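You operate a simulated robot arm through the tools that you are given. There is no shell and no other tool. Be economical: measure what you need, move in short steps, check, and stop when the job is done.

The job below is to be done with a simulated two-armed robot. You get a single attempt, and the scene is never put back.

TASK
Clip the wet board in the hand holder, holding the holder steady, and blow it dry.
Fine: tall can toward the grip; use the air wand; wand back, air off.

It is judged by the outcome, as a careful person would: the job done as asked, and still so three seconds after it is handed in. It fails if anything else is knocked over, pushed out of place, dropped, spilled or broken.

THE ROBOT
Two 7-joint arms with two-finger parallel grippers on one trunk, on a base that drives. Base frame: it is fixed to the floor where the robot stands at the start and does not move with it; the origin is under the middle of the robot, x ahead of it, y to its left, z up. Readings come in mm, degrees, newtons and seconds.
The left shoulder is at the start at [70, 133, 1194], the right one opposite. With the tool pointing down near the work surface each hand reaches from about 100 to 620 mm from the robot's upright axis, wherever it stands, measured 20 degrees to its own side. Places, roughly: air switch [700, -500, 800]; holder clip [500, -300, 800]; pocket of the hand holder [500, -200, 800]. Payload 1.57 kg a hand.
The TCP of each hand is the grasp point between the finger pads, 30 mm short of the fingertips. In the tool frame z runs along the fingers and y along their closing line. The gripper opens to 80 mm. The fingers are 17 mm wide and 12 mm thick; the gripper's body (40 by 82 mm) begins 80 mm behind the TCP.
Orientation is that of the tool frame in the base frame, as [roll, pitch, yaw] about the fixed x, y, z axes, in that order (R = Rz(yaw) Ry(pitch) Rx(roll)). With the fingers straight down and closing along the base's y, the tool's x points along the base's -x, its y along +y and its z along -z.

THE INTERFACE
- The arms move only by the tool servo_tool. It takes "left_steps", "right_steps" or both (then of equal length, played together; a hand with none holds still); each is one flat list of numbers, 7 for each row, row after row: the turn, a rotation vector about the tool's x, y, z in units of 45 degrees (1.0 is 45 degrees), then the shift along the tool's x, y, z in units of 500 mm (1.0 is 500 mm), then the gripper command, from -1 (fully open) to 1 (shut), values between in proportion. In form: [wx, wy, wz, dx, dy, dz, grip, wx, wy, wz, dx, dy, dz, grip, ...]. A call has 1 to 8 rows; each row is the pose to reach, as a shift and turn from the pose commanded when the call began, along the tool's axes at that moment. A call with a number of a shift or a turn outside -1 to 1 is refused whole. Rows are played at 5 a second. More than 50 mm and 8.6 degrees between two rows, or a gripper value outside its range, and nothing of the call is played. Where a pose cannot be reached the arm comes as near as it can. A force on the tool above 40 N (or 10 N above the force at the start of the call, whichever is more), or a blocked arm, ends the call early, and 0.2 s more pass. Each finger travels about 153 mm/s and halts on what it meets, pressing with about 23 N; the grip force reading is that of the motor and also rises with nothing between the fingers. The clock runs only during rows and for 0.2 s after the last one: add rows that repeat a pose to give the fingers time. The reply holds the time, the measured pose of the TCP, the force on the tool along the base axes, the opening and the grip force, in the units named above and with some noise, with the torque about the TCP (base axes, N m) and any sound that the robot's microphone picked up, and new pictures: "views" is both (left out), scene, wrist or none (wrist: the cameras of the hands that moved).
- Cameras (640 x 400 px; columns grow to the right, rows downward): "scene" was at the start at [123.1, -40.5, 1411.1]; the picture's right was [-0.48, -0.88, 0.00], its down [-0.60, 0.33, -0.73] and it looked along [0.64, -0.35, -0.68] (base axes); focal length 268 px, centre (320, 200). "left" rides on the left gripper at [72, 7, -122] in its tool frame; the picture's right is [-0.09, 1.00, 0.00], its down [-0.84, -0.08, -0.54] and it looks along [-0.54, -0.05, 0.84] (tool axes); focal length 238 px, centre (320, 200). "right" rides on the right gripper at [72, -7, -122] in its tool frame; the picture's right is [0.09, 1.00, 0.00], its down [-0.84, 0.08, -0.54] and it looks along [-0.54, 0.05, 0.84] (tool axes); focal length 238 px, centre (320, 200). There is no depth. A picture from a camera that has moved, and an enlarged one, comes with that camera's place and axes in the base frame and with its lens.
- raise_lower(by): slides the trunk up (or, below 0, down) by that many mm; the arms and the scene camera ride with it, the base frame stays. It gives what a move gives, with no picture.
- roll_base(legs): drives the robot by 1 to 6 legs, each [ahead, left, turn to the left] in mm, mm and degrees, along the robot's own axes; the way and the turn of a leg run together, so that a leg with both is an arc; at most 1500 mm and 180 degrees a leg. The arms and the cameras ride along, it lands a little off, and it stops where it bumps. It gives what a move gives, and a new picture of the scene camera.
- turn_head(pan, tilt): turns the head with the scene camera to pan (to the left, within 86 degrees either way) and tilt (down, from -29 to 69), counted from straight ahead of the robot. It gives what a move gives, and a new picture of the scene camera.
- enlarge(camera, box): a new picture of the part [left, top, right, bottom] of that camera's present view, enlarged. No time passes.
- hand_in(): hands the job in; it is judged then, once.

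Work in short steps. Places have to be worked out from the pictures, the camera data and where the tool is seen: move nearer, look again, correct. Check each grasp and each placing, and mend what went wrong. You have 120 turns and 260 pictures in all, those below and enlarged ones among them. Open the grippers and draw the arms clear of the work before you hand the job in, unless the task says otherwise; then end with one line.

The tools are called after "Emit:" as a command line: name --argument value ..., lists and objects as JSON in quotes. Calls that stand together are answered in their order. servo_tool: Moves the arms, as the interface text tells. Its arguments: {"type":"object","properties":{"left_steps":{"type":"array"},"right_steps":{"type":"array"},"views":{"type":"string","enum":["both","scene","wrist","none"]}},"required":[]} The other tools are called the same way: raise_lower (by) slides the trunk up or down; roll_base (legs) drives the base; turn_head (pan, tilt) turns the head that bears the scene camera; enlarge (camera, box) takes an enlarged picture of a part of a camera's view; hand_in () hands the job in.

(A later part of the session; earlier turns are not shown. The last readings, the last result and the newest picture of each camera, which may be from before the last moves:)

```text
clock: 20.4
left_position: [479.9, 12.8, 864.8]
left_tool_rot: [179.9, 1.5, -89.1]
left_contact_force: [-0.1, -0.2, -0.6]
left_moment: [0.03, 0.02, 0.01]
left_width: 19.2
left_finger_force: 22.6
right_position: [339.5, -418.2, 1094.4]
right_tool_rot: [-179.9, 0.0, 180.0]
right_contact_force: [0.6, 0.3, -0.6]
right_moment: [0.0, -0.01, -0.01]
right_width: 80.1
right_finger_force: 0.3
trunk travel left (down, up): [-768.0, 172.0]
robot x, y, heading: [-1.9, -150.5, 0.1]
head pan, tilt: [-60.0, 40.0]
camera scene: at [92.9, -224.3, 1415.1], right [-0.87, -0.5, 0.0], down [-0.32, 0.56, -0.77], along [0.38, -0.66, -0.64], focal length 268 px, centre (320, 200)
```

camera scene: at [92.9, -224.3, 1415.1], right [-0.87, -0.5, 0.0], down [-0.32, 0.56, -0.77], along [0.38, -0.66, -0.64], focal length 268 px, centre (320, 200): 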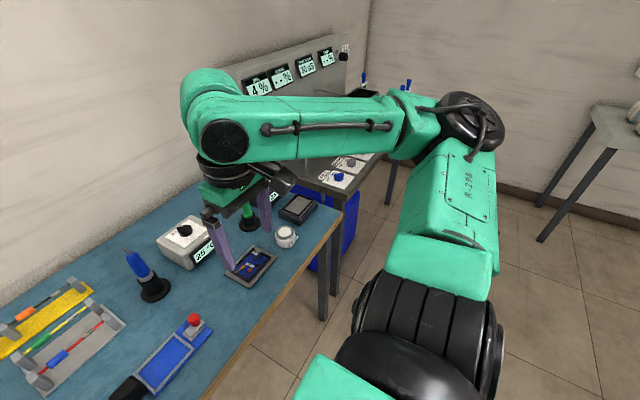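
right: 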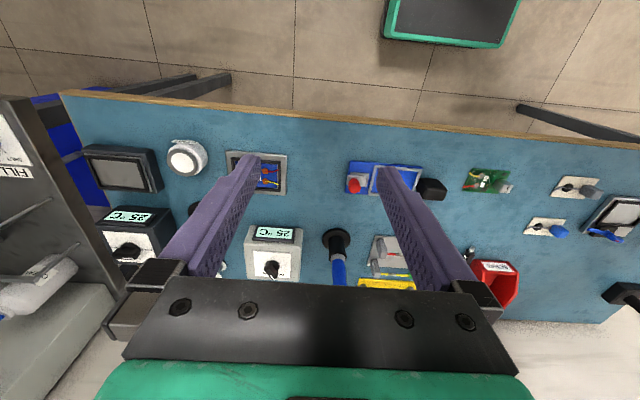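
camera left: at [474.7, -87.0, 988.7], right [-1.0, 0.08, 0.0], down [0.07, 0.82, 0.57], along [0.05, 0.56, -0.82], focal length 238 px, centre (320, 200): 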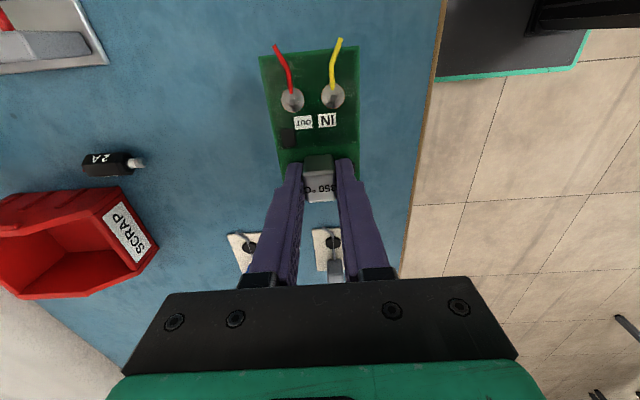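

The board remains held at (480,13,865). Driving 235 mm right carries it over the pocket; the path is clear at this height.

Emit:
roll_base --legs '[[0, -235, 0]]'

Emit:
turn_head --pan 0 --tilt 60

Emit:
enlarge --camera "left" --box '[160, 0, 480, 200]'

```text
clock: 22.1
left_position: [479.7, -222.2, 865.2]
left_tool_rot: [-180.0, 1.5, -89.3]
left_contact_force: [0.1, 0.0, -0.6]
left_moment: [0.03, 0.02, 0.03]
left_width: 19.2
left_finger_force: 23.5
right_position: [337.4, -652.0, 1095.3]
right_tool_rot: [-179.9, 0.0, 179.6]
right_contact_force: [0.5, 0.4, -0.6]
right_moment: [-0.02, 0.01, 0.02]
right_width: 80.0
right_finger_force: 0.0
trunk travel left (down, up): [-768.0, 172.0]
robot x, y, heading: [0.3, -387.0, 0.2]
head pan, tilt: [-60.0, 40.0]
camera scene: at [91.8, -456.2, 1415.2], right [-0.87, -0.5, 0.0], down [-0.32, 0.56, -0.77], along [0.38, -0.67, -0.64], focal length 268 px, centre (320, 200)
```

scene: 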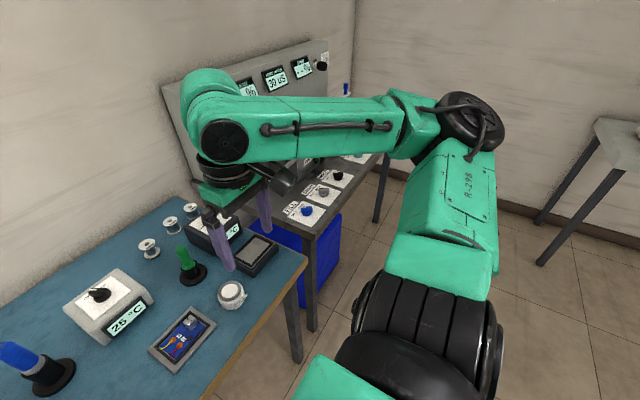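

```text
clock: 23.4
left_position: [480.3, -222.1, 866.2]
left_tool_rot: [-180.0, 1.6, -89.2]
left_contact_force: [0.4, -0.4, -0.7]
left_moment: [0.03, 0.0, -0.02]
left_width: 19.3
left_finger_force: 22.8
right_position: [337.2, -653.0, 1094.4]
right_tool_rot: [-179.9, 0.0, 179.7]
right_contact_force: [0.0, 0.1, -0.1]
right_moment: [-0.02, 0.02, 0.0]
right_width: 79.9
right_finger_force: 0.0
trunk travel left (down, up): [-768.0, 172.0]
robot x, y, heading: [0.6, -382.5, -0.4]
head pan, tilt: [0.0, 60.0]
camera scene: at [116.4, -384.3, 1388.4], right [-0.01, -1.0, 0.0], down [-0.87, 0.0, -0.5], along [0.5, 0.0, -0.87], focal length 268 px, centre (320, 200)
```

scene: 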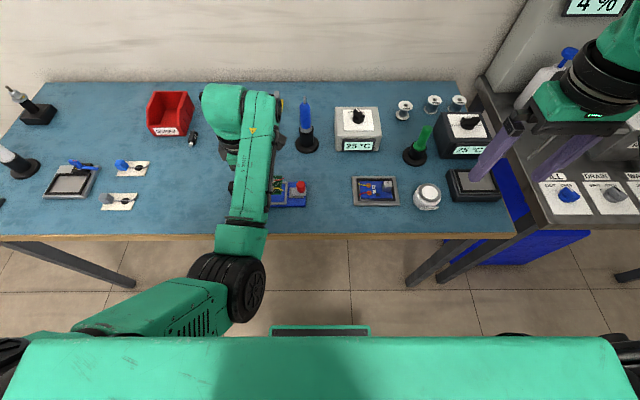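

```text
2.00 times, centred on (320, 100) of left
camera zoom: at [474.9, -297.5, 984.7], right [-1.0, 0.08, 0.0], down [0.07, 0.82, 0.56], along [0.04, 0.56, -0.83], focal length 477 px, centre (320, 400)
```

zoom: 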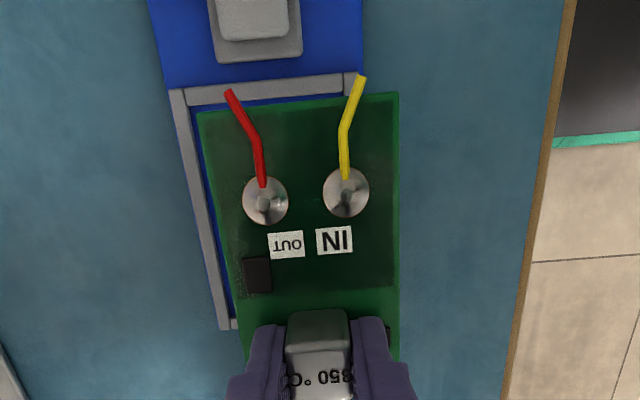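

Pocket inner edges come out at about x 465–523.5, y -291…-204 (centre (494.3,-247.5)); the board centre is at (480.6,-250.5). I'll shift +13.5 in x and +3 in y, and come down to z≈825.

Emit:
servo_tool --left_steps '[0, 0, 0, -0.002, -0.009, 0, 1, 0, 0, 0, -0.004, -0.018, 0, 1, 0, 0, 0, -0.006, -0.027, 0.01, 1, 0, 0, 0, -0.006, -0.027, 0.03, 1, 0, 0, 0, -0.006, -0.027, 0.05, 1, 0, 0, 0, -0.006, -0.027, 0.07, 1, 0, 0, 0, -0.006, -0.027, 0.08, 1, 0, 0, 0, -0.006, -0.027, 0.08, 1]' --views "wrist"

Emit:
enlarge --camera "left" --box '[220, 20, 420, 200]'

```text
clock: 25.2
left_position: [496.8, -210.7, 826.0]
left_tool_rot: [-179.8, 2.1, -89.0]
left_contact_force: [0.0, -1.9, -0.1]
left_moment: [-0.04, -0.01, -0.04]
left_width: 19.4
left_finger_force: 22.7
right_position: [336.9, -653.6, 1094.9]
right_tool_rot: [-179.9, 0.0, 179.7]
right_contact_force: [-0.1, -0.3, -0.6]
right_moment: [0.02, 0.0, 0.01]
right_width: 80.2
right_finger_force: 0.1
trunk travel left (down, up): [-768.0, 172.0]
robot x, y, heading: [3.9, -381.7, -0.1]
head pan, tilt: [0.0, 60.0]
camera left: at [490.0, -288.2, 944.6], right [-1.0, 0.07, 0.0], down [0.06, 0.82, 0.57], along [0.04, 0.57, -0.82], focal length 238 px, centre (320, 200)
```

left: 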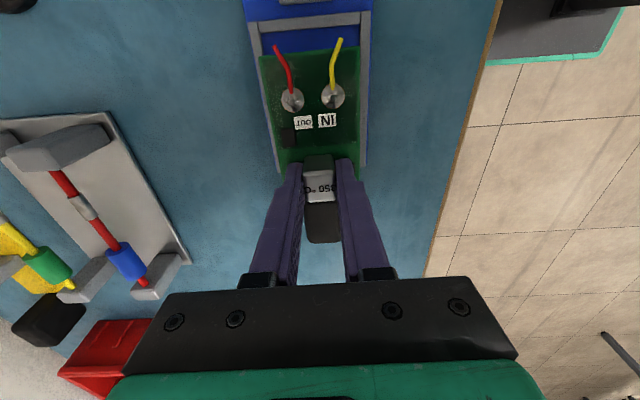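

```text
2.22 times, centred on (320, 110) of left
camera zoom: at [490.0, -288.2, 944.6], right [-1.0, 0.07, 0.0], down [0.06, 0.82, 0.57], along [0.04, 0.57, -0.82], focal length 530 px, centre (320, 400)
```

zoom: 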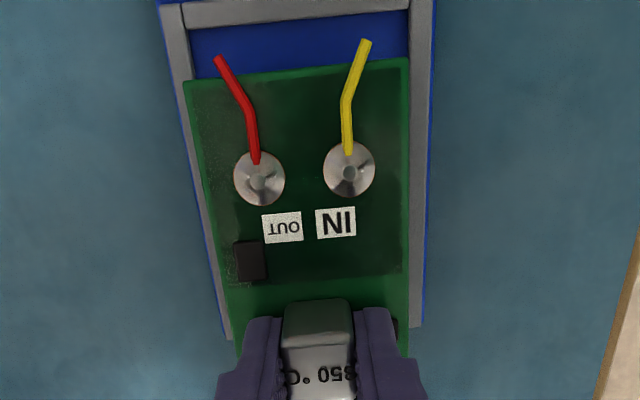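

Joint limits hold the hand ~8 mm too far in +y (x is nearly right: 497 vs 495). I'll correct it with a tiny base move and use the trunk to lower.

Emit:
roll_base --legs '[[-1.5, -9, 0]]'

Emit:
enlarge --camera "left" --box '[220, 0, 420, 180]'

```text
clock: 25.9
left_position: [493.2, -217.9, 824.7]
left_tool_rot: [-179.9, 2.1, -88.8]
left_contact_force: [0.1, 0.3, -0.5]
left_moment: [-0.02, -0.01, -0.01]
left_width: 19.1
left_finger_force: 22.8
right_position: [335.8, -659.3, 1094.8]
right_tool_rot: [-179.9, 0.0, 179.7]
right_contact_force: [0.0, 0.1, -1.3]
right_moment: [0.0, -0.01, 0.0]
right_width: 79.9
right_finger_force: 0.0
trunk travel left (down, up): [-768.0, 172.0]
robot x, y, heading: [-3.5, -389.0, -0.3]
head pan, tilt: [0.0, 60.0]
camera scene: at [115.2, -390.4, 1388.3], right [0.0, -1.0, 0.0], down [-0.87, 0.0, -0.5], along [0.5, 0.0, -0.87], focal length 268 px, centre (320, 200)
```

scene: 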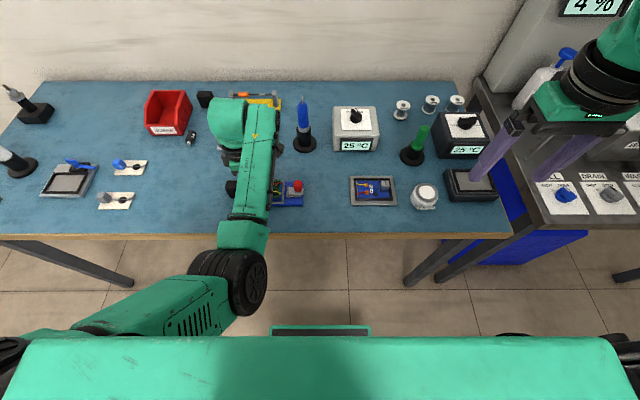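

```text
2.22 times, centred on (320, 90) of left
camera zoom: at [488.5, -294.7, 943.7], right [-1.0, 0.07, 0.0], down [0.06, 0.82, 0.57], along [0.04, 0.57, -0.82], focal length 530 px, centre (320, 444)
```

zoom: 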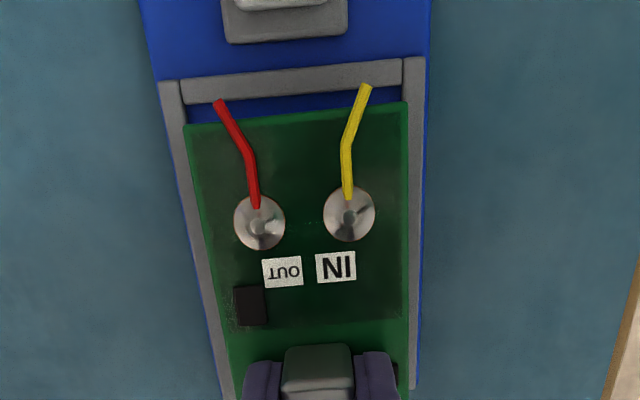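

Close now: board centre (495,-247.5 along y fits), yaw off by ~1.2°. Try a small yaw correction with the arm.

Emit:
servo_tool --left_steps '[0, 0, 0.013, 0, 0, 0, 1, 0, 0, 0.027, 0, -0.001, 0, 1, 0, 0, 0.027, 0, -0.001, 0, 1]' --views "none"

Emit:
enlarge --camera "left" --box '[220, 0, 420, 180]'

```text
clock: 26.8
left_position: [493.9, -213.0, 825.7]
left_tool_rot: [-179.9, 2.7, -89.7]
left_contact_force: [-0.6, 0.0, -0.8]
left_moment: [0.02, 0.01, -0.01]
left_width: 19.2
left_finger_force: 22.9
right_position: [335.4, -661.4, 1094.4]
right_tool_rot: [-179.9, 0.0, 179.6]
right_contact_force: [0.2, -0.4, -0.4]
right_moment: [0.0, 0.03, 0.05]
right_width: 80.0
right_finger_force: 0.0
trunk travel left (down, up): [-768.0, 172.0]
robot x, y, heading: [1.1, -394.6, -0.5]
head pan, tilt: [0.0, 60.0]
```

```text
2.22 times, centred on (320, 90) of left
camera zoom: at [487.8, -292.2, 943.0], right [-1.0, 0.09, 0.0], down [0.07, 0.81, 0.58], along [0.05, 0.58, -0.81], focal length 530 px, centre (320, 444)
```

zoom: 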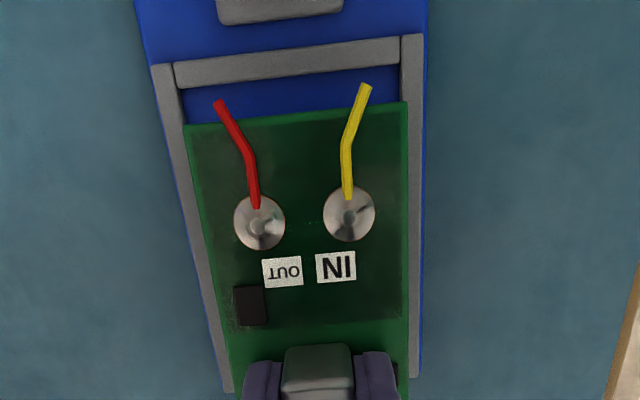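

Yaw is now right; board -y edge is at -283, the pocket's at -290. Nudge the base 5 mm to the right.

Emit:
roll_base --legs '[[1, -5.5, 0]]'

Emit:
enlarge --camera "left" --box '[220, 0, 420, 180]'

```text
clock: 27.5
left_position: [496.2, -218.8, 825.4]
left_tool_rot: [-179.9, 2.6, -89.9]
left_contact_force: [-0.5, 0.1, -0.3]
left_moment: [-0.01, 0.01, 0.01]
left_width: 19.3
left_finger_force: 22.9
right_position: [335.2, -665.8, 1095.3]
right_tool_rot: [-179.9, 0.0, 179.7]
right_contact_force: [-0.2, -0.2, 0.1]
right_moment: [-0.02, 0.02, -0.02]
right_width: 80.1
right_finger_force: 0.1
trunk travel left (down, up): [-768.0, 172.0]
robot x, y, heading: [-0.1, -396.5, -0.5]
head pan, tilt: [0.0, 60.0]
camera scene: at [115.4, -396.8, 1388.4], right [0.0, -1.0, 0.0], down [-0.87, 0.0, -0.5], along [0.5, 0.0, -0.87], focal length 268 px, centre (320, 200)
```

scene: 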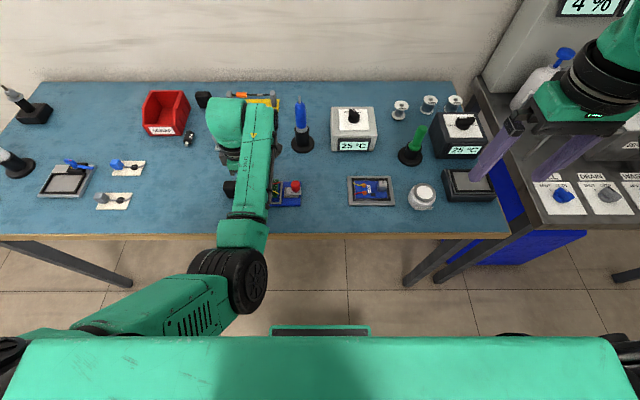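

```text
2.22 times, centred on (320, 90) of left
camera zoom: at [489.1, -296.5, 943.8], right [-1.0, 0.09, 0.0], down [0.07, 0.81, 0.58], along [0.05, 0.58, -0.82], focal length 530 px, centre (320, 444)
```

zoom: 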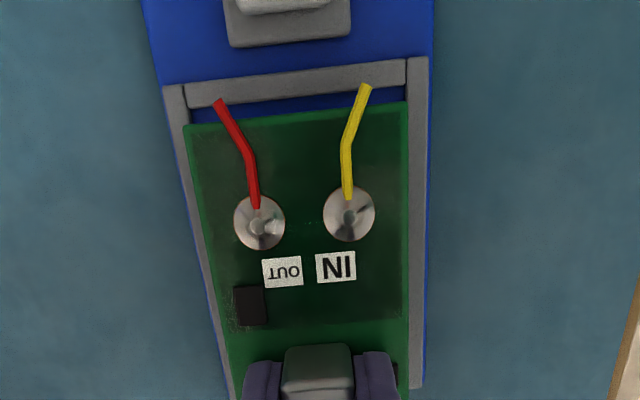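

Aligned within a millimetre (board centre 496.2, pocket centre 496.4). Lower with the trunk 15 mm and re-check.

Emit:
raise_lower --by -15

Emit:
enlarge --camera "left" --box '[220, 20, 420, 220]'

```text
clock: 28.1
left_position: [496.4, -220.2, 811.2]
left_tool_rot: [-179.7, 2.7, -89.6]
left_contact_force: [0.4, 0.4, -0.9]
left_moment: [-0.02, 0.01, 0.0]
left_width: 19.1
left_finger_force: 23.4
right_position: [336.3, -665.4, 1078.7]
right_tool_rot: [-179.9, 0.0, 179.7]
right_contact_force: [-0.4, -0.2, 1.1]
right_moment: [0.01, 0.0, 0.02]
right_width: 79.9
right_finger_force: 0.0
trunk travel left (down, up): [-753.0, 187.0]
robot x, y, heading: [1.2, -398.3, -0.4]
head pan, tilt: [0.0, 60.0]
```

```text
2.00 times, centred on (320, 120) of left
camera zoom: at [489.5, -296.6, 928.8], right [-1.0, 0.09, 0.0], down [0.07, 0.81, 0.58], along [0.05, 0.58, -0.81], focal length 477 px, centre (320, 360)
```

zoom: 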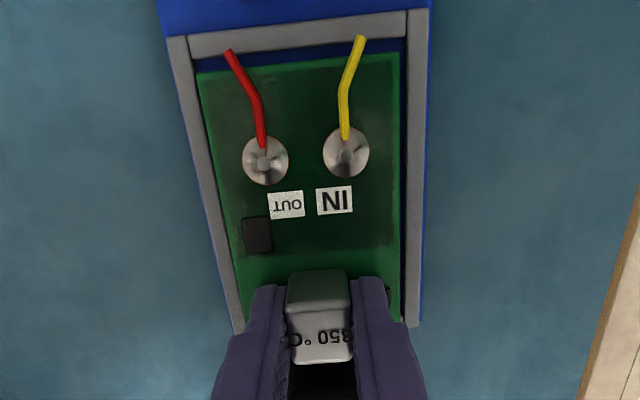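

Tracking well. Lower another 7 mm.

Emit:
raise_lower --by -7

Emit:
enlarge --camera "left" --box '[220, 20, 420, 220]'

```text
clock: 28.7
left_position: [495.1, -218.5, 804.2]
left_tool_rot: [-179.7, 2.7, -89.7]
left_contact_force: [-0.6, -0.1, 0.4]
left_moment: [-0.02, 0.02, -0.01]
left_width: 18.8
left_finger_force: 22.9
right_position: [337.1, -666.9, 1073.7]
right_tool_rot: [-179.9, 0.0, 179.6]
right_contact_force: [-0.1, -0.4, 0.7]
right_moment: [0.0, 0.01, 0.0]
right_width: 79.9
right_finger_force: 0.0
trunk travel left (down, up): [-746.0, 194.0]
robot x, y, heading: [4.4, -394.6, -0.2]
head pan, tilt: [0.0, 60.0]
```

```text
2.00 times, centred on (320, 120) of left
camera zoom: at [489.2, -297.0, 921.9], right [-1.0, 0.09, 0.0], down [0.07, 0.81, 0.58], along [0.05, 0.58, -0.81], focal length 477 px, centre (320, 360)
```

zoom: 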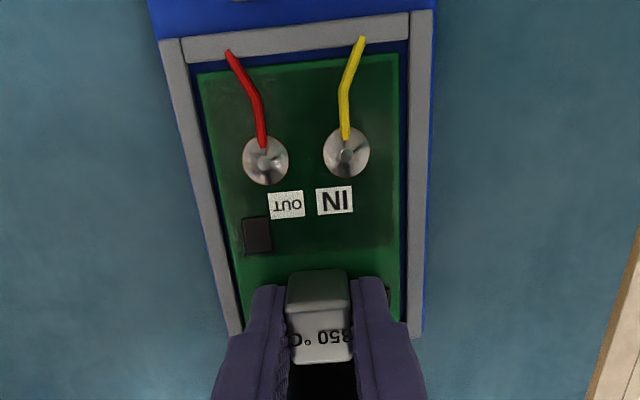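

Gaps even on both sides, no contact yet. Lower 4 mm more.

Emit:
raise_lower --by -4

Emit:
enlarge --camera "left" --box '[220, 20, 420, 220]'

```text
clock: 29.2
left_position: [495.7, -219.2, 801.4]
left_tool_rot: [-179.7, 2.7, -89.6]
left_contact_force: [0.4, 1.7, 10.4]
left_moment: [-0.73, 0.08, 0.03]
left_width: 19.1
left_finger_force: 23.4
right_position: [335.6, -666.4, 1069.7]
right_tool_rot: [-179.9, 0.1, 179.7]
right_contact_force: [-0.2, 0.0, 0.2]
right_moment: [0.01, 0.02, 0.03]
right_width: 80.0
right_finger_force: 0.0
trunk travel left (down, up): [-742.0, 198.0]
robot x, y, heading: [1.1, -393.4, -0.2]
head pan, tilt: [0.0, 60.0]
```

```text
2.00 times, centred on (320, 120) of left
camera zoom: at [488.8, -296.9, 919.0], right [-1.0, 0.09, 0.0], down [0.07, 0.81, 0.58], along [0.05, 0.58, -0.81], focal length 477 px, centre (320, 360)
```

zoom: 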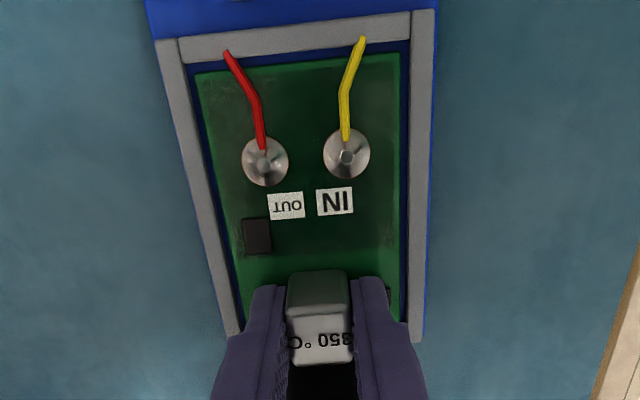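

The -y edge touches the pocket floor (moment puts contact at the far end); the rest is ~4 mm above. Release, so the +y end settles.

Emit:
servo_tool --left_steps '[0, 0, 0, 0, 0, 0, 0.3, 0, 0, 0, 0, 0, 0, 0, 0, 0, 0, 0, 0, 0, 0]' --views "wrist"

Emit:
enlarge --camera "left" --box '[220, 20, 420, 240]'

```text
clock: 30.0
left_position: [496.3, -219.1, 800.9]
left_tool_rot: [-179.7, 2.8, -89.7]
left_contact_force: [4.2, 1.0, 10.6]
left_moment: [-0.04, 0.04, 0.02]
left_width: 35.8
left_finger_force: 0.0
right_position: [335.6, -667.2, 1068.8]
right_tool_rot: [180.0, 0.1, 179.8]
right_contact_force: [0.1, -0.7, 0.3]
right_moment: [0.01, 0.01, 0.0]
right_width: 80.1
right_finger_force: 0.0
trunk travel left (down, up): [-742.0, 198.0]
robot x, y, heading: [-0.9, -396.4, -0.2]
head pan, tilt: [0.0, 60.0]
camera left: at [489.0, -297.6, 918.6], right [-1.0, 0.09, 0.0], down [0.07, 0.81, 0.58], along [0.05, 0.58, -0.81], focal length 238 px, centre (320, 200)
```

left: 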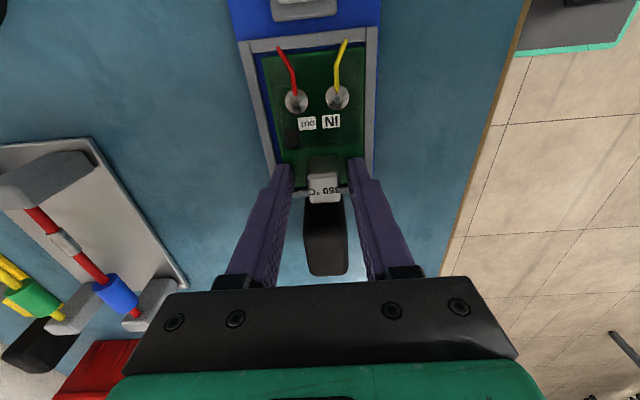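

```text
1.82 times, centred on (320, 130) of left
camera zoom: at [489.0, -297.6, 918.6], right [-1.0, 0.09, 0.0], down [0.07, 0.81, 0.58], along [0.05, 0.58, -0.81], focal length 433 px, centre (320, 327)
```

zoom: 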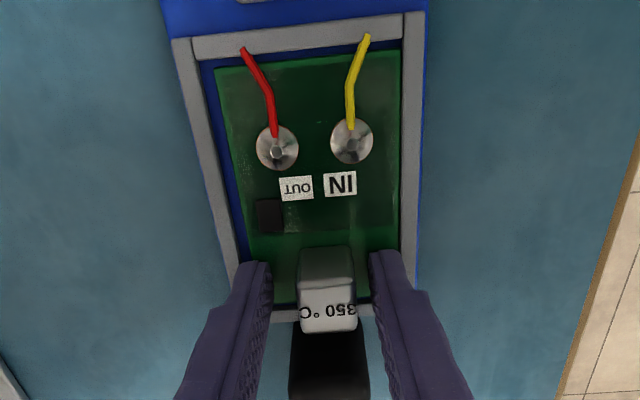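

The board dropped in; a fingertip rests on the rim (10 N). Raise straight up with the trunk and inspect.

Emit:
raise_lower --by 70

Emit:
enlarge --camera "left" --box '[220, 20, 420, 240]'

```text
clock: 31.1
left_position: [495.0, -219.8, 869.7]
left_tool_rot: [-179.8, 2.7, -89.7]
left_contact_force: [-1.1, 0.7, -0.3]
left_moment: [-0.03, -0.02, 0.01]
left_width: 40.1
left_finger_force: 0.1
right_position: [336.4, -667.9, 1137.8]
right_tool_rot: [-179.9, 0.0, 179.7]
right_contact_force: [-0.3, -0.2, 1.4]
right_moment: [0.01, 0.04, -0.02]
right_width: 80.2
right_finger_force: 0.1
trunk travel left (down, up): [-812.0, 128.0]
robot x, y, heading: [-5.1, -396.1, -0.1]
head pan, tilt: [0.0, 60.0]
```

```text
1.82 times, centred on (320, 130) of left
camera zoom: at [489.0, -297.1, 987.3], right [-1.0, 0.09, 0.0], down [0.07, 0.81, 0.58], along [0.05, 0.58, -0.81], focal length 433 px, centre (320, 327)
```

zoom: 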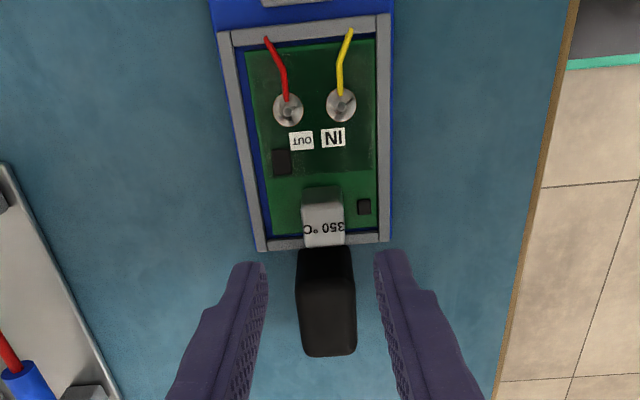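

The board lies flat in the pocket, can at the grip end. Now the left hand will take the black grip (≈(496,-172), top z≈803): move +48 in y, level, fingers open.

Emit:
servo_tool --left_steps '[0, 0.02, 0, -0.03, 0, 0, -1, 0, 0.04, 0, -0.06, 0, 0, -1, 0, 0.06, 0, -0.094, -0.002, 0, -1, 0, 0.06, 0, -0.094, -0.002, 0.03, -1, 0, 0.06, 0, -0.094, -0.002, 0.05, -1]' --views "wrist"

Emit:
enlarge --camera "left" --box '[160, 0, 480, 260]'

```text
clock: 32.3
left_position: [496.1, -171.1, 847.5]
left_tool_rot: [-179.8, -0.1, -89.9]
left_contact_force: [0.3, -0.6, 0.3]
left_moment: [-0.01, 0.02, 0.01]
left_width: 79.9
left_finger_force: 0.1
right_position: [336.4, -667.1, 1137.5]
right_tool_rot: [-179.9, -0.1, 179.7]
right_contact_force: [0.5, -0.3, -1.0]
right_moment: [-0.03, 0.03, -0.01]
right_width: 80.1
right_finger_force: 0.1
trunk travel left (down, up): [-812.0, 128.0]
robot x, y, heading: [-2.9, -396.2, -0.6]
head pan, tilt: [0.0, 60.0]
camera left: at [489.2, -243.6, 967.7], right [-1.0, 0.09, 0.0], down [0.07, 0.84, 0.54], along [0.05, 0.54, -0.84], focal length 238 px, centre (320, 200)
```

left: 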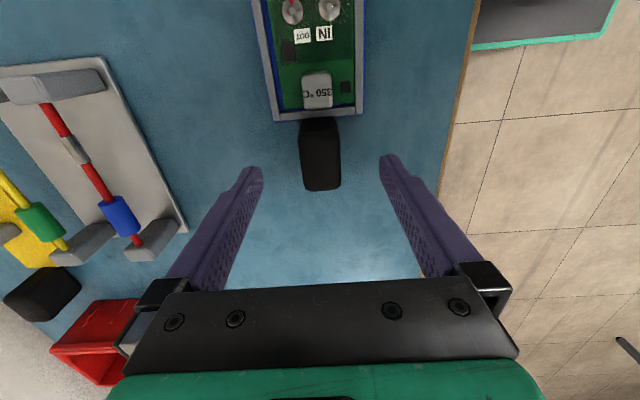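

```text
1.54 times, centred on (320, 130) of left
camera zoom: at [489.2, -243.6, 967.7], right [-1.0, 0.09, 0.0], down [0.07, 0.84, 0.54], along [0.05, 0.54, -0.84], focal length 367 px, centre (320, 308)
```

zoom: 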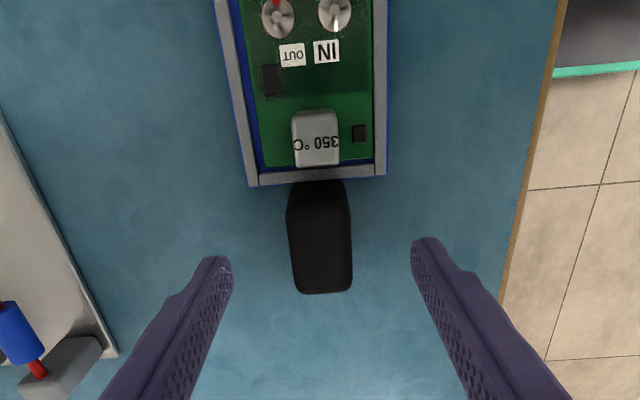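

The grip is centred between the fingers. Descend to z≈792 and close on it.

Emit:
servo_tool --left_steps '[0, 0, 0, 0, 0, 0.05, -1, 0, 0, 0, 0, 0, 0.09, -1, 0, 0, 0, 0, 0, 0.11, -1, 0, 0, 0, 0, 0, 0.11, -0.2, 0, 0, 0, 0, 0, 0.11, 0.4, 0, 0, 0, 0, 0, 0.11, 1, 0, 0, 0, 0, 0, 0.11, 1]' --views "both"

Emit:
enlarge --camera "scene" --box '[200, 130, 360, 230]'

```text
clock: 33.9
left_position: [497.3, -172.8, 792.7]
left_tool_rot: [-179.7, 0.0, -89.9]
left_contact_force: [0.1, 1.5, 0.2]
left_moment: [0.09, 0.08, -0.06]
left_width: 29.7
left_finger_force: 22.9
right_position: [336.3, -666.2, 1138.9]
right_tool_rot: [-179.9, 0.0, 179.7]
right_contact_force: [0.3, -0.1, -0.1]
right_moment: [0.0, 0.0, 0.0]
right_width: 80.1
right_finger_force: 0.1
trunk travel left (down, up): [-812.0, 128.0]
robot x, y, heading: [0.8, -395.7, -0.2]
head pan, tilt: [0.0, 60.0]
camera scene: at [115.7, -398.3, 1432.4], right [0.0, -1.0, 0.0], down [-0.87, 0.0, -0.5], along [0.5, 0.0, -0.87], focal length 268 px, centre (320, 200)
camera left: at [489.8, -243.9, 913.8], right [-1.0, 0.09, 0.0], down [0.07, 0.84, 0.54], along [0.05, 0.54, -0.84], focal length 238 px, centre (320, 200)
```

scene: 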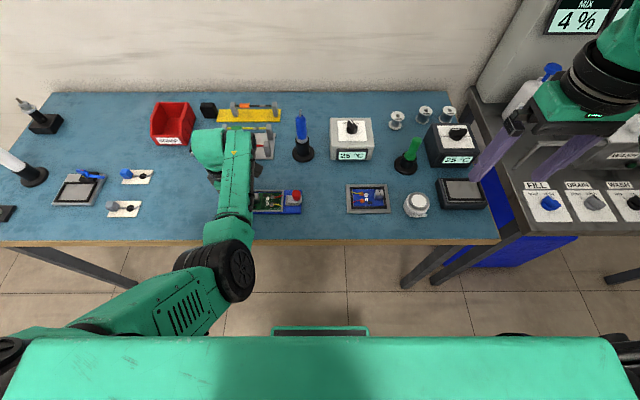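
left: 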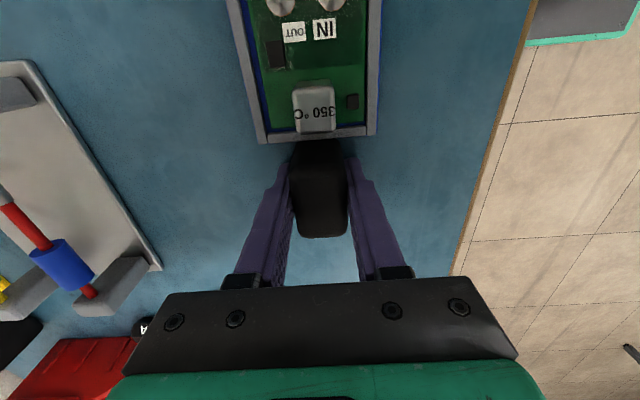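

```text
4.00 times, centred on (280, 180) of scene
camera zoom: at [115.7, -398.3, 1432.4], right [0.0, -1.0, 0.0], down [-0.87, 0.0, -0.5], along [0.5, 0.0, -0.87], focal length 1074 px, centre (480, 280)
```

zoom: 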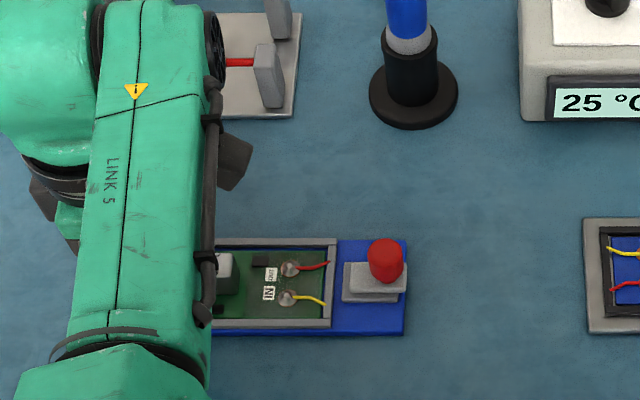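

Left hand has the grip firmly (29.7 mm, 23 N). Bring the right hand near the clip at (498,-333) to study it.

Emit:
servo_tool --right_steps '[0, 0, 0, -0.036, 0.0618, 0.047, -1, 0, 0, 0, -0.072, 0.1236, 0.094, -1, 0, 0, 0, -0.108, 0.1854, 0.141, -1, 0, 0, 0, -0.144, 0.2472, 0.188, -1, 0, 0, 0, -0.18, 0.309, 0.235, -1, 0, 0, 0, -0.216, 0.3708, 0.282, -1, 0, 0, 0, -0.252, 0.4326, 0.329, -1, 0, 0, 0, -0.288, 0.4944, 0.376, -1]' --views "wrist"

Emit:
enlarge --camera "right" --box '[310, 60, 530, 200]'

```text
clock: 35.7
left_position: [496.6, -173.2, 792.5]
left_tool_rot: [-179.7, 0.0, -89.8]
left_contact_force: [-0.1, 0.2, 0.5]
left_moment: [0.18, 0.12, -0.01]
left_width: 29.8
left_finger_force: 22.8
right_position: [434.7, -488.2, 989.9]
right_tool_rot: [180.0, 0.0, 179.7]
right_contact_force: [-0.7, 0.1, -0.8]
right_moment: [-0.02, 0.01, -0.02]
right_width: 79.9
right_finger_force: 0.1
right hand out of reach, approached as far as the arm can: row 6, 7, 8
trunk travel left (down, up): [-812.0, 128.0]
robot x, y, heading: [-1.8, -394.7, -0.2]
head pan, tilt: [0.0, 60.0]
camera right: at [364.1, -494.8, 1112.5], right [-0.09, 1.0, 0.0], down [0.84, 0.07, 0.54], along [0.54, 0.05, -0.84], focal length 238 px, centre (320, 200)
```

right: 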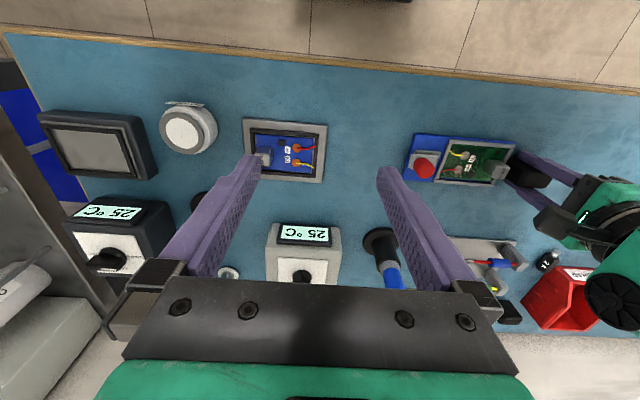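

```text
2.86 times, centred on (420, 130) of right
camera zoom: at [364.1, -494.8, 1112.5], right [-0.09, 1.0, 0.0], down [0.84, 0.07, 0.54], along [0.54, 0.05, -0.84], focal length 681 px, centre (34, 400)
```

zoom: 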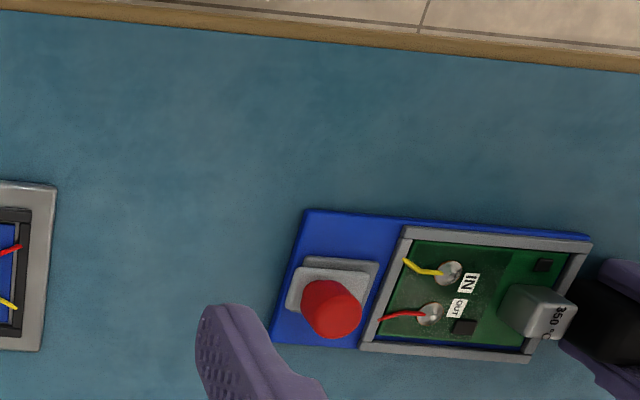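

The right arm stuck on the way (IK limit). Retry in smaller stages from here: forward and down first.

Emit:
servo_tool --right_steps '[0, 0, 0, -0.03, 0, 0.03, -1, 0, 0, 0, -0.06, 0, 0.06, -1, 0, 0, 0, -0.09, 0.02, 0.09, -1, 0, 0, 0, -0.09, 0.06, 0.12, -1, 0, 0, 0, -0.09, 0.1, 0.12, -1, 0, 0, 0, -0.09, 0.14, 0.12, -1]' --views "both"

```text
clock: 37.1
left_position: [497.4, -172.0, 792.5]
left_tool_rot: [-179.8, 0.0, -89.7]
left_contact_force: [0.3, 1.2, -0.3]
left_moment: [0.17, 0.16, -0.06]
left_width: 29.9
left_finger_force: 23.4
right_position: [437.0, -500.9, 972.7]
right_tool_rot: [-180.0, 0.1, 179.7]
right_contact_force: [0.7, 0.3, -0.2]
right_moment: [0.02, -0.07, 0.03]
right_width: 79.8
right_finger_force: 0.1
right hand out of reach, approached as far as the arm can: row 1, 2, 3, 4, 5, 6
trunk travel left (down, up): [-812.0, 128.0]
robot x, y, heading: [2.5, -398.6, -0.2]
head pan, tilt: [0.0, 60.0]
camera scene: at [115.6, -398.3, 1432.4], right [0.0, -1.0, 0.0], down [-0.87, 0.0, -0.5], along [0.5, 0.0, -0.87], focal length 268 px, centre (320, 200)
camera right: at [365.8, -506.6, 1093.5], right [-0.09, 1.0, 0.0], down [0.84, 0.07, 0.54], along [0.54, 0.05, -0.84], focal length 238 px, centre (320, 200)
```

scene: 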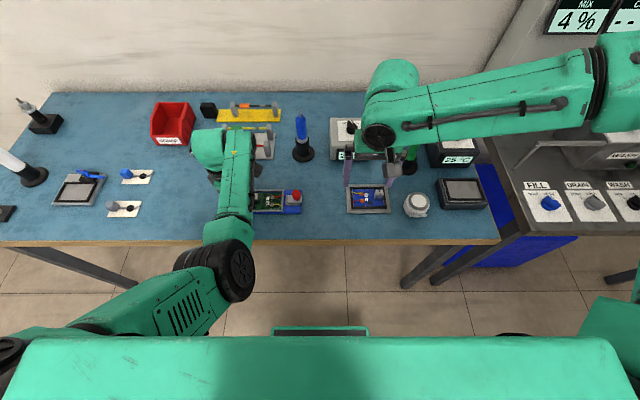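
right: 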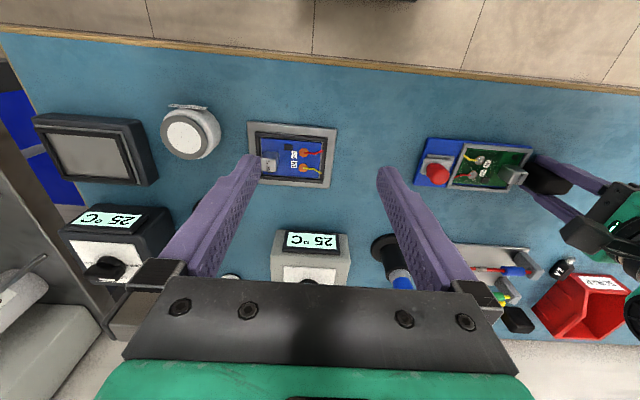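

The forearm comes in from the right, so the wrist may be the limit. Try rotating the right hand's yaw 45° (tool x toward -y) while in place.

Emit:
servo_tool --right_steps '[0, 0, -0.18, 0, 0, 0, -1, 0, 0, -0.36, 0, 0, 0, -1, 0, 0, -0.54, 0, 0, 0, -1, 0, 0, -0.72, 0, 0, 0, -1, 0, 0, -0.9, -0.02, 0, 0, -1, 0, 0, -1, -0.04, 0.03, 0, -1, 0, 0, -1, -0.06, 0.06, 0, -1, 0, 0, -1, -0.08, 0.1, 0, -1]' --views "scene"

```text
clock: 38.9
left_position: [496.7, -172.7, 792.8]
left_tool_rot: [-179.8, -0.1, -89.7]
left_contact_force: [0.0, 0.8, -0.6]
left_moment: [0.14, 0.13, -0.01]
left_width: 29.5
left_finger_force: 23.2
right_position: [446.3, -498.3, 990.0]
right_tool_rot: [-179.9, 0.0, -135.4]
right_contact_force: [0.0, -0.4, 0.1]
right_moment: [0.01, -0.01, 0.01]
right_width: 79.8
right_finger_force: 0.0
right hand out of reach, approached as far as the arm can: row 5, 6, 7, 8
trunk travel left (down, up): [-812.0, 128.0]
robot x, y, heading: [1.5, -399.8, -0.3]
head pan, tilt: [0.0, 60.0]
camera scene: at [115.6, -398.2, 1432.4], right [0.0, -1.0, 0.0], down [-0.87, 0.0, -0.5], along [0.5, 0.0, -0.87], focal length 268 px, centre (320, 200)
```

scene: 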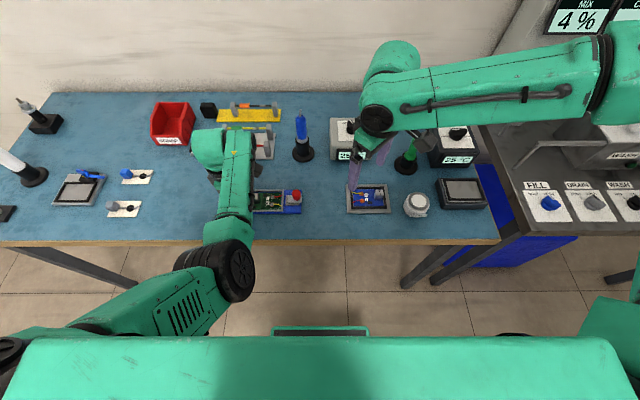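

Still stuck there. Probe a different route: back toward the robot, then inward.

Emit:
servo_tool --right_steps '[0, 0, 0.15, 0.05, 0.0, 0, -1, 0, 0, 0.3, 0.1, 0.0, 0, -1, 0, 0, 0.45, 0.13, 0.06, 0, -1, 0, 0, 0.6, 0.13, 0.14, 0, -1, 0, 0, 0.75, 0.13, 0.2, 0, -1, 0, 0, 0.9, 0.1, 0.26, 0, -1]' --views "scene"

```text
clock: 40.3
left_position: [496.2, -171.7, 791.8]
left_tool_rot: [-179.8, -0.1, -89.8]
left_contact_force: [-0.5, 0.8, -0.5]
left_moment: [0.18, 0.06, 0.0]
left_width: 29.8
left_finger_force: 22.8
right_position: [319.7, -441.3, 991.4]
right_tool_rot: [179.9, 0.1, -175.7]
right_contact_force: [-0.5, -0.9, 0.1]
right_moment: [-0.04, -0.03, 0.02]
right_width: 79.9
right_finger_force: 0.1
right hand out of reach, approached as far as the arm can: row 6
trunk travel left (down, up): [-812.0, 128.0]
robot x, y, heading: [-4.5, -397.5, -0.4]
head pan, tilt: [0.0, 60.0]
camera scene: at [115.4, -398.2, 1432.4], right [0.0, -1.0, 0.0], down [-0.87, 0.0, -0.5], along [0.5, 0.0, -0.87], focal length 268 px, centre (320, 200)
```

scene: 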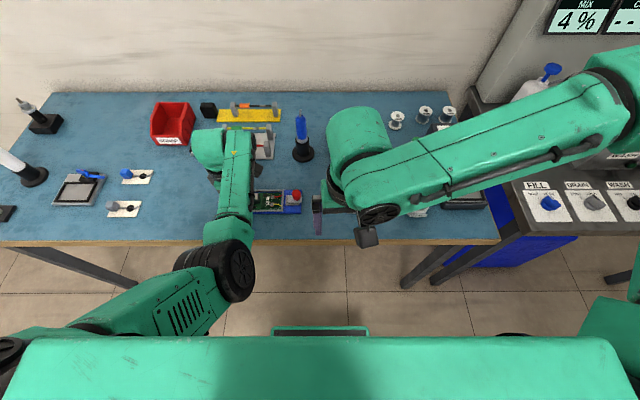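

Try going in high (the left arm started at such a central spot at z≈1167), then descend.

Emit:
servo_tool --right_steps '[0, 0, 0, 0, 0, -0.08, -1, 0, 0, 0, -0.02, 0.02, -0.16, -1, 0, 0, 0, -0.06, 0.04, -0.24, -1, 0, 0, 0, -0.12, 0.08, -0.28, -1, 0, 0, 0, -0.18, 0.12, -0.3, -1, 0, 0, 0, -0.24, 0.16, -0.3, -1, 0, 0, 0, -0.3, 0.2, -0.3, -1, 0, 0, 0, -0.34, 0.22, -0.3, -1]' --views "scene"

```text
clock: 42.1
left_position: [497.0, -172.3, 793.4]
left_tool_rot: [-179.9, 0.0, -89.8]
left_contact_force: [0.4, -0.3, 0.0]
left_moment: [0.13, 0.07, 0.04]
left_width: 29.8
left_finger_force: 23.1
right_position: [410.2, -447.2, 1132.5]
right_tool_rot: [179.9, 0.0, -175.8]
right_contact_force: [-0.1, -0.5, 0.8]
right_moment: [0.0, -0.02, 0.02]
right_width: 80.1
right_finger_force: 0.1
right hand out of reach, approached as far as the arm can: row 3, 4, 5, 6, 7, 8
trunk travel left (down, up): [-812.0, 128.0]
robot x, y, heading: [1.0, -397.8, -0.5]
head pan, tilt: [0.0, 60.0]
camera scene: at [115.9, -398.4, 1432.4], right [0.0, -1.0, 0.0], down [-0.87, 0.0, -0.5], along [0.5, 0.0, -0.87], focal length 268 px, centre (320, 200)
```

scene: 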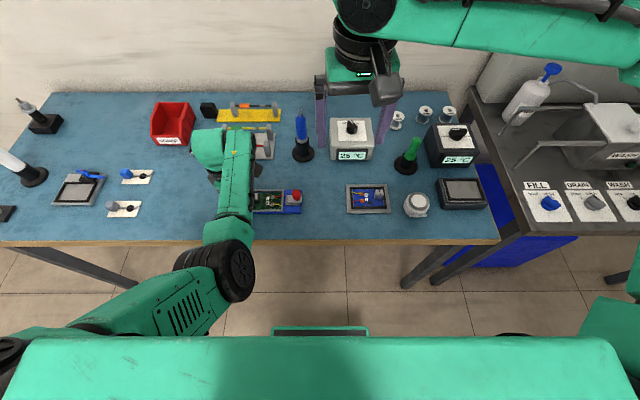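

The elbow-out posture is the limit. Mirror the left arm's good posture: turn the right hand toward yaw +90 while going to about (440,-540,1000).

Emit:
servo_tool --right_steps '[0, 0, 0.15, -0.01, -0.03, 0.03, -1, 0, 0, 0.3, -0.02, -0.06, 0.06, -1, 0, 0, 0.45, -0.03, -0.09, 0.09, -1, 0, 0, 0.6, -0.04, -0.12, 0.13, -1, 0, 0, 0.75, -0.05, -0.15, 0.17, -1, 0, 0, 0.9, -0.06, -0.18, 0.21, -1, 0, 0, 1, -0.06, -0.2, 0.25, -1, 0, 0, 1, -0.06, -0.2, 0.28, -1]' --views "none"

Emit:
servo_tool --right_steps '[0, 0, 0.17, 0, 0, 0, -1, 0, 0, 0.34, 0, 0, 0, -1, 0, 0, 0.51, 0, 0, 0, -1, 0, 0, 0.68, 0, 0, 0, -1, 0, 0, 0.85, 0, 0, 0, -1, 0, 0, 1, 0, 0, 0, -1, 0, 0, 1, 0, 0, 0, -1]' --views "scene"

```text
clock: 43.9
left_position: [497.5, -172.2, 792.8]
left_tool_rot: [-179.7, 0.0, -89.9]
left_contact_force: [0.6, -0.6, 0.9]
left_moment: [0.0, 0.11, 0.01]
left_width: 29.7
left_finger_force: 22.8
right_position: [445.1, -541.0, 991.0]
right_tool_rot: [180.0, 0.1, 139.1]
right_contact_force: [1.1, 0.5, -0.1]
right_moment: [0.0, -0.02, 0.01]
right_width: 80.1
right_finger_force: 0.2
trunk travel left (down, up): [-812.0, 128.0]
robot x, y, heading: [0.4, -399.0, -0.1]
head pan, tilt: [0.0, 60.0]
```

```text
clock: 45.5
left_position: [496.0, -172.0, 792.6]
left_tool_rot: [-179.8, -0.1, -89.8]
left_contact_force: [0.0, 1.0, 1.8]
left_moment: [-0.02, 0.15, 0.03]
left_width: 29.6
left_finger_force: 22.6
right_position: [446.7, -540.5, 993.4]
right_tool_rot: [179.9, 0.1, 94.1]
right_contact_force: [-0.4, -0.1, 0.4]
right_moment: [0.0, 0.06, 0.01]
right_width: 79.9
right_finger_force: 0.1
trunk travel left (down, up): [-812.0, 128.0]
robot x, y, heading: [-1.5, -397.3, -0.4]
head pan, tilt: [0.0, 60.0]
camera scene: at [115.7, -398.4, 1432.4], right [0.0, -1.0, 0.0], down [-0.87, 0.0, -0.5], along [0.5, 0.0, -0.87], focal length 268 px, centre (320, 200)
```

scene: 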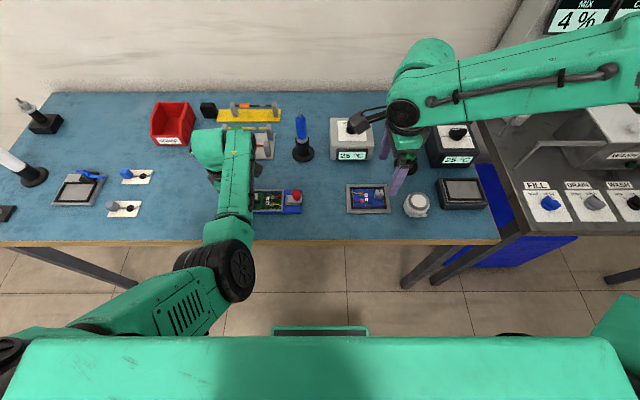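

Inward reach seems to depend on the hand being low relative to the shoulder, so lowering the trunk should help. Release the grip, raise both hands, then lower the trunk.

Emit:
servo_tool --left_steps '[0, 0, 0, 0, 0, 0, 0, 0, 0, 0, 0, 0, 0, -1, 0, 0, 0, 0, 0, -0.09, -1, 0, 0, 0, 0, 0, -0.18, -1, 0, 0, 0, 0, 0, -0.27, -1, 0, 0, 0, 0, 0, -0.36, -1, 0, 0, 0, 0, 0, -0.44, -1, 0, 0, 0, 0, 0, -0.52, -1]' --right_steps '[0, 0, 0, 0, 0, -0.03, -1, 0, 0, 0, 0, 0, -0.06, -1, 0, 0, 0, 0, 0, -0.09, -1, 0, 0, 0, 0, 0, -0.12, -1, 0, 0, 0, 0, 0, -0.15, -1, 0, 0, 0, 0, 0, -0.18, -1, 0, 0, 0, 0, 0, -0.2, -1, 0, 0, 0, 0, 0, -0.22, -1]' --views "scene"

```text
clock: 47.3
left_position: [523.6, -158.3, 1039.5]
left_tool_rot: [-179.8, -0.1, -89.9]
left_contact_force: [0.0, 0.3, 0.1]
left_moment: [-0.02, 0.02, 0.03]
left_width: 80.1
left_finger_force: 0.1
left hand out of reach, approached as far as the arm can: row 7, 8
right_position: [446.3, -540.9, 1103.3]
right_tool_rot: [179.9, 0.0, 94.2]
right_contact_force: [0.0, 0.2, -0.3]
right_moment: [0.0, -0.06, 0.02]
right_width: 79.8
right_finger_force: 0.1
trunk travel left (down, up): [-812.0, 128.0]
robot x, y, heading: [-2.9, -398.1, -0.2]
head pan, tilt: [0.0, 60.0]
camera scene: at [115.9, -398.9, 1432.3], right [0.0, -1.0, 0.0], down [-0.87, 0.0, -0.5], along [0.5, 0.0, -0.87], focal length 268 px, centre (320, 200)
```

scene: 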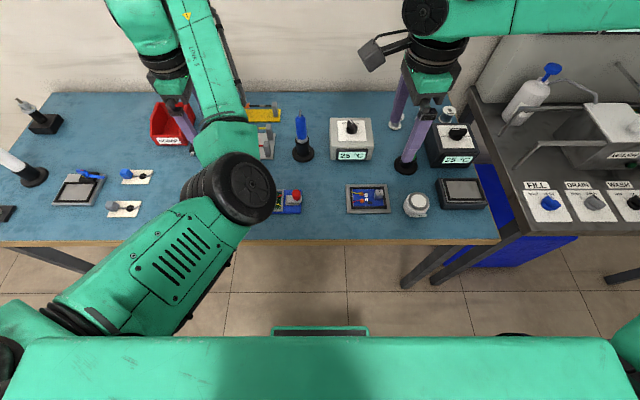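

The left elbow has swung inward (low and central), which is bad for lowering. I'll send the left hand outward and up to coax the elbow back out, and view.

Emit:
servo_tool --left_steps '[0, 0, 0.1, -0.08, 0.02, -0.01, -1, 0, 0, 0.2, -0.16, 0.04, -0.02, -1, 0, 0, 0.3, -0.24, 0.06, -0.03, -1, 0, 0, 0.4, -0.32, 0.08, -0.04, -1, 0, 0, 0.5, -0.4, 0.1, -0.05, -1, 0, 0, 0.6, -0.48, 0.12, -0.06, -1, 0, 0, 0.7, -0.56, 0.14, -0.07, -1, 0, 0, 0.8, -0.64, 0.16, -0.08, -1]' --views "scene"

```text
clock: 49.1
left_position: [440.6, 165.6, 1082.6]
left_tool_rot: [-179.7, 0.0, -125.9]
left_contact_force: [-0.3, 0.9, -0.3]
left_moment: [-0.06, -0.01, 0.0]
left_width: 79.7
left_finger_force: 0.1
right_position: [444.2, -540.1, 1104.7]
right_tool_rot: [179.9, 0.2, 94.1]
right_contact_force: [-0.7, 0.3, 0.0]
right_moment: [-0.03, 0.02, 0.02]
right_width: 80.2
right_finger_force: 0.1
trunk travel left (down, up): [-812.0, 128.0]
robot x, y, heading: [0.1, -398.7, -0.3]
head pan, tilt: [0.0, 60.0]
camera scene: at [114.4, -396.1, 1432.5], right [0.0, -1.0, 0.0], down [-0.87, 0.0, -0.5], along [0.5, 0.0, -0.87], focal length 268 px, centre (320, 200)
```

scene: 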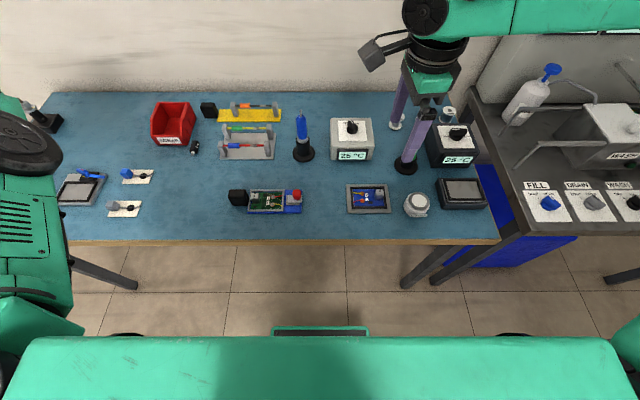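

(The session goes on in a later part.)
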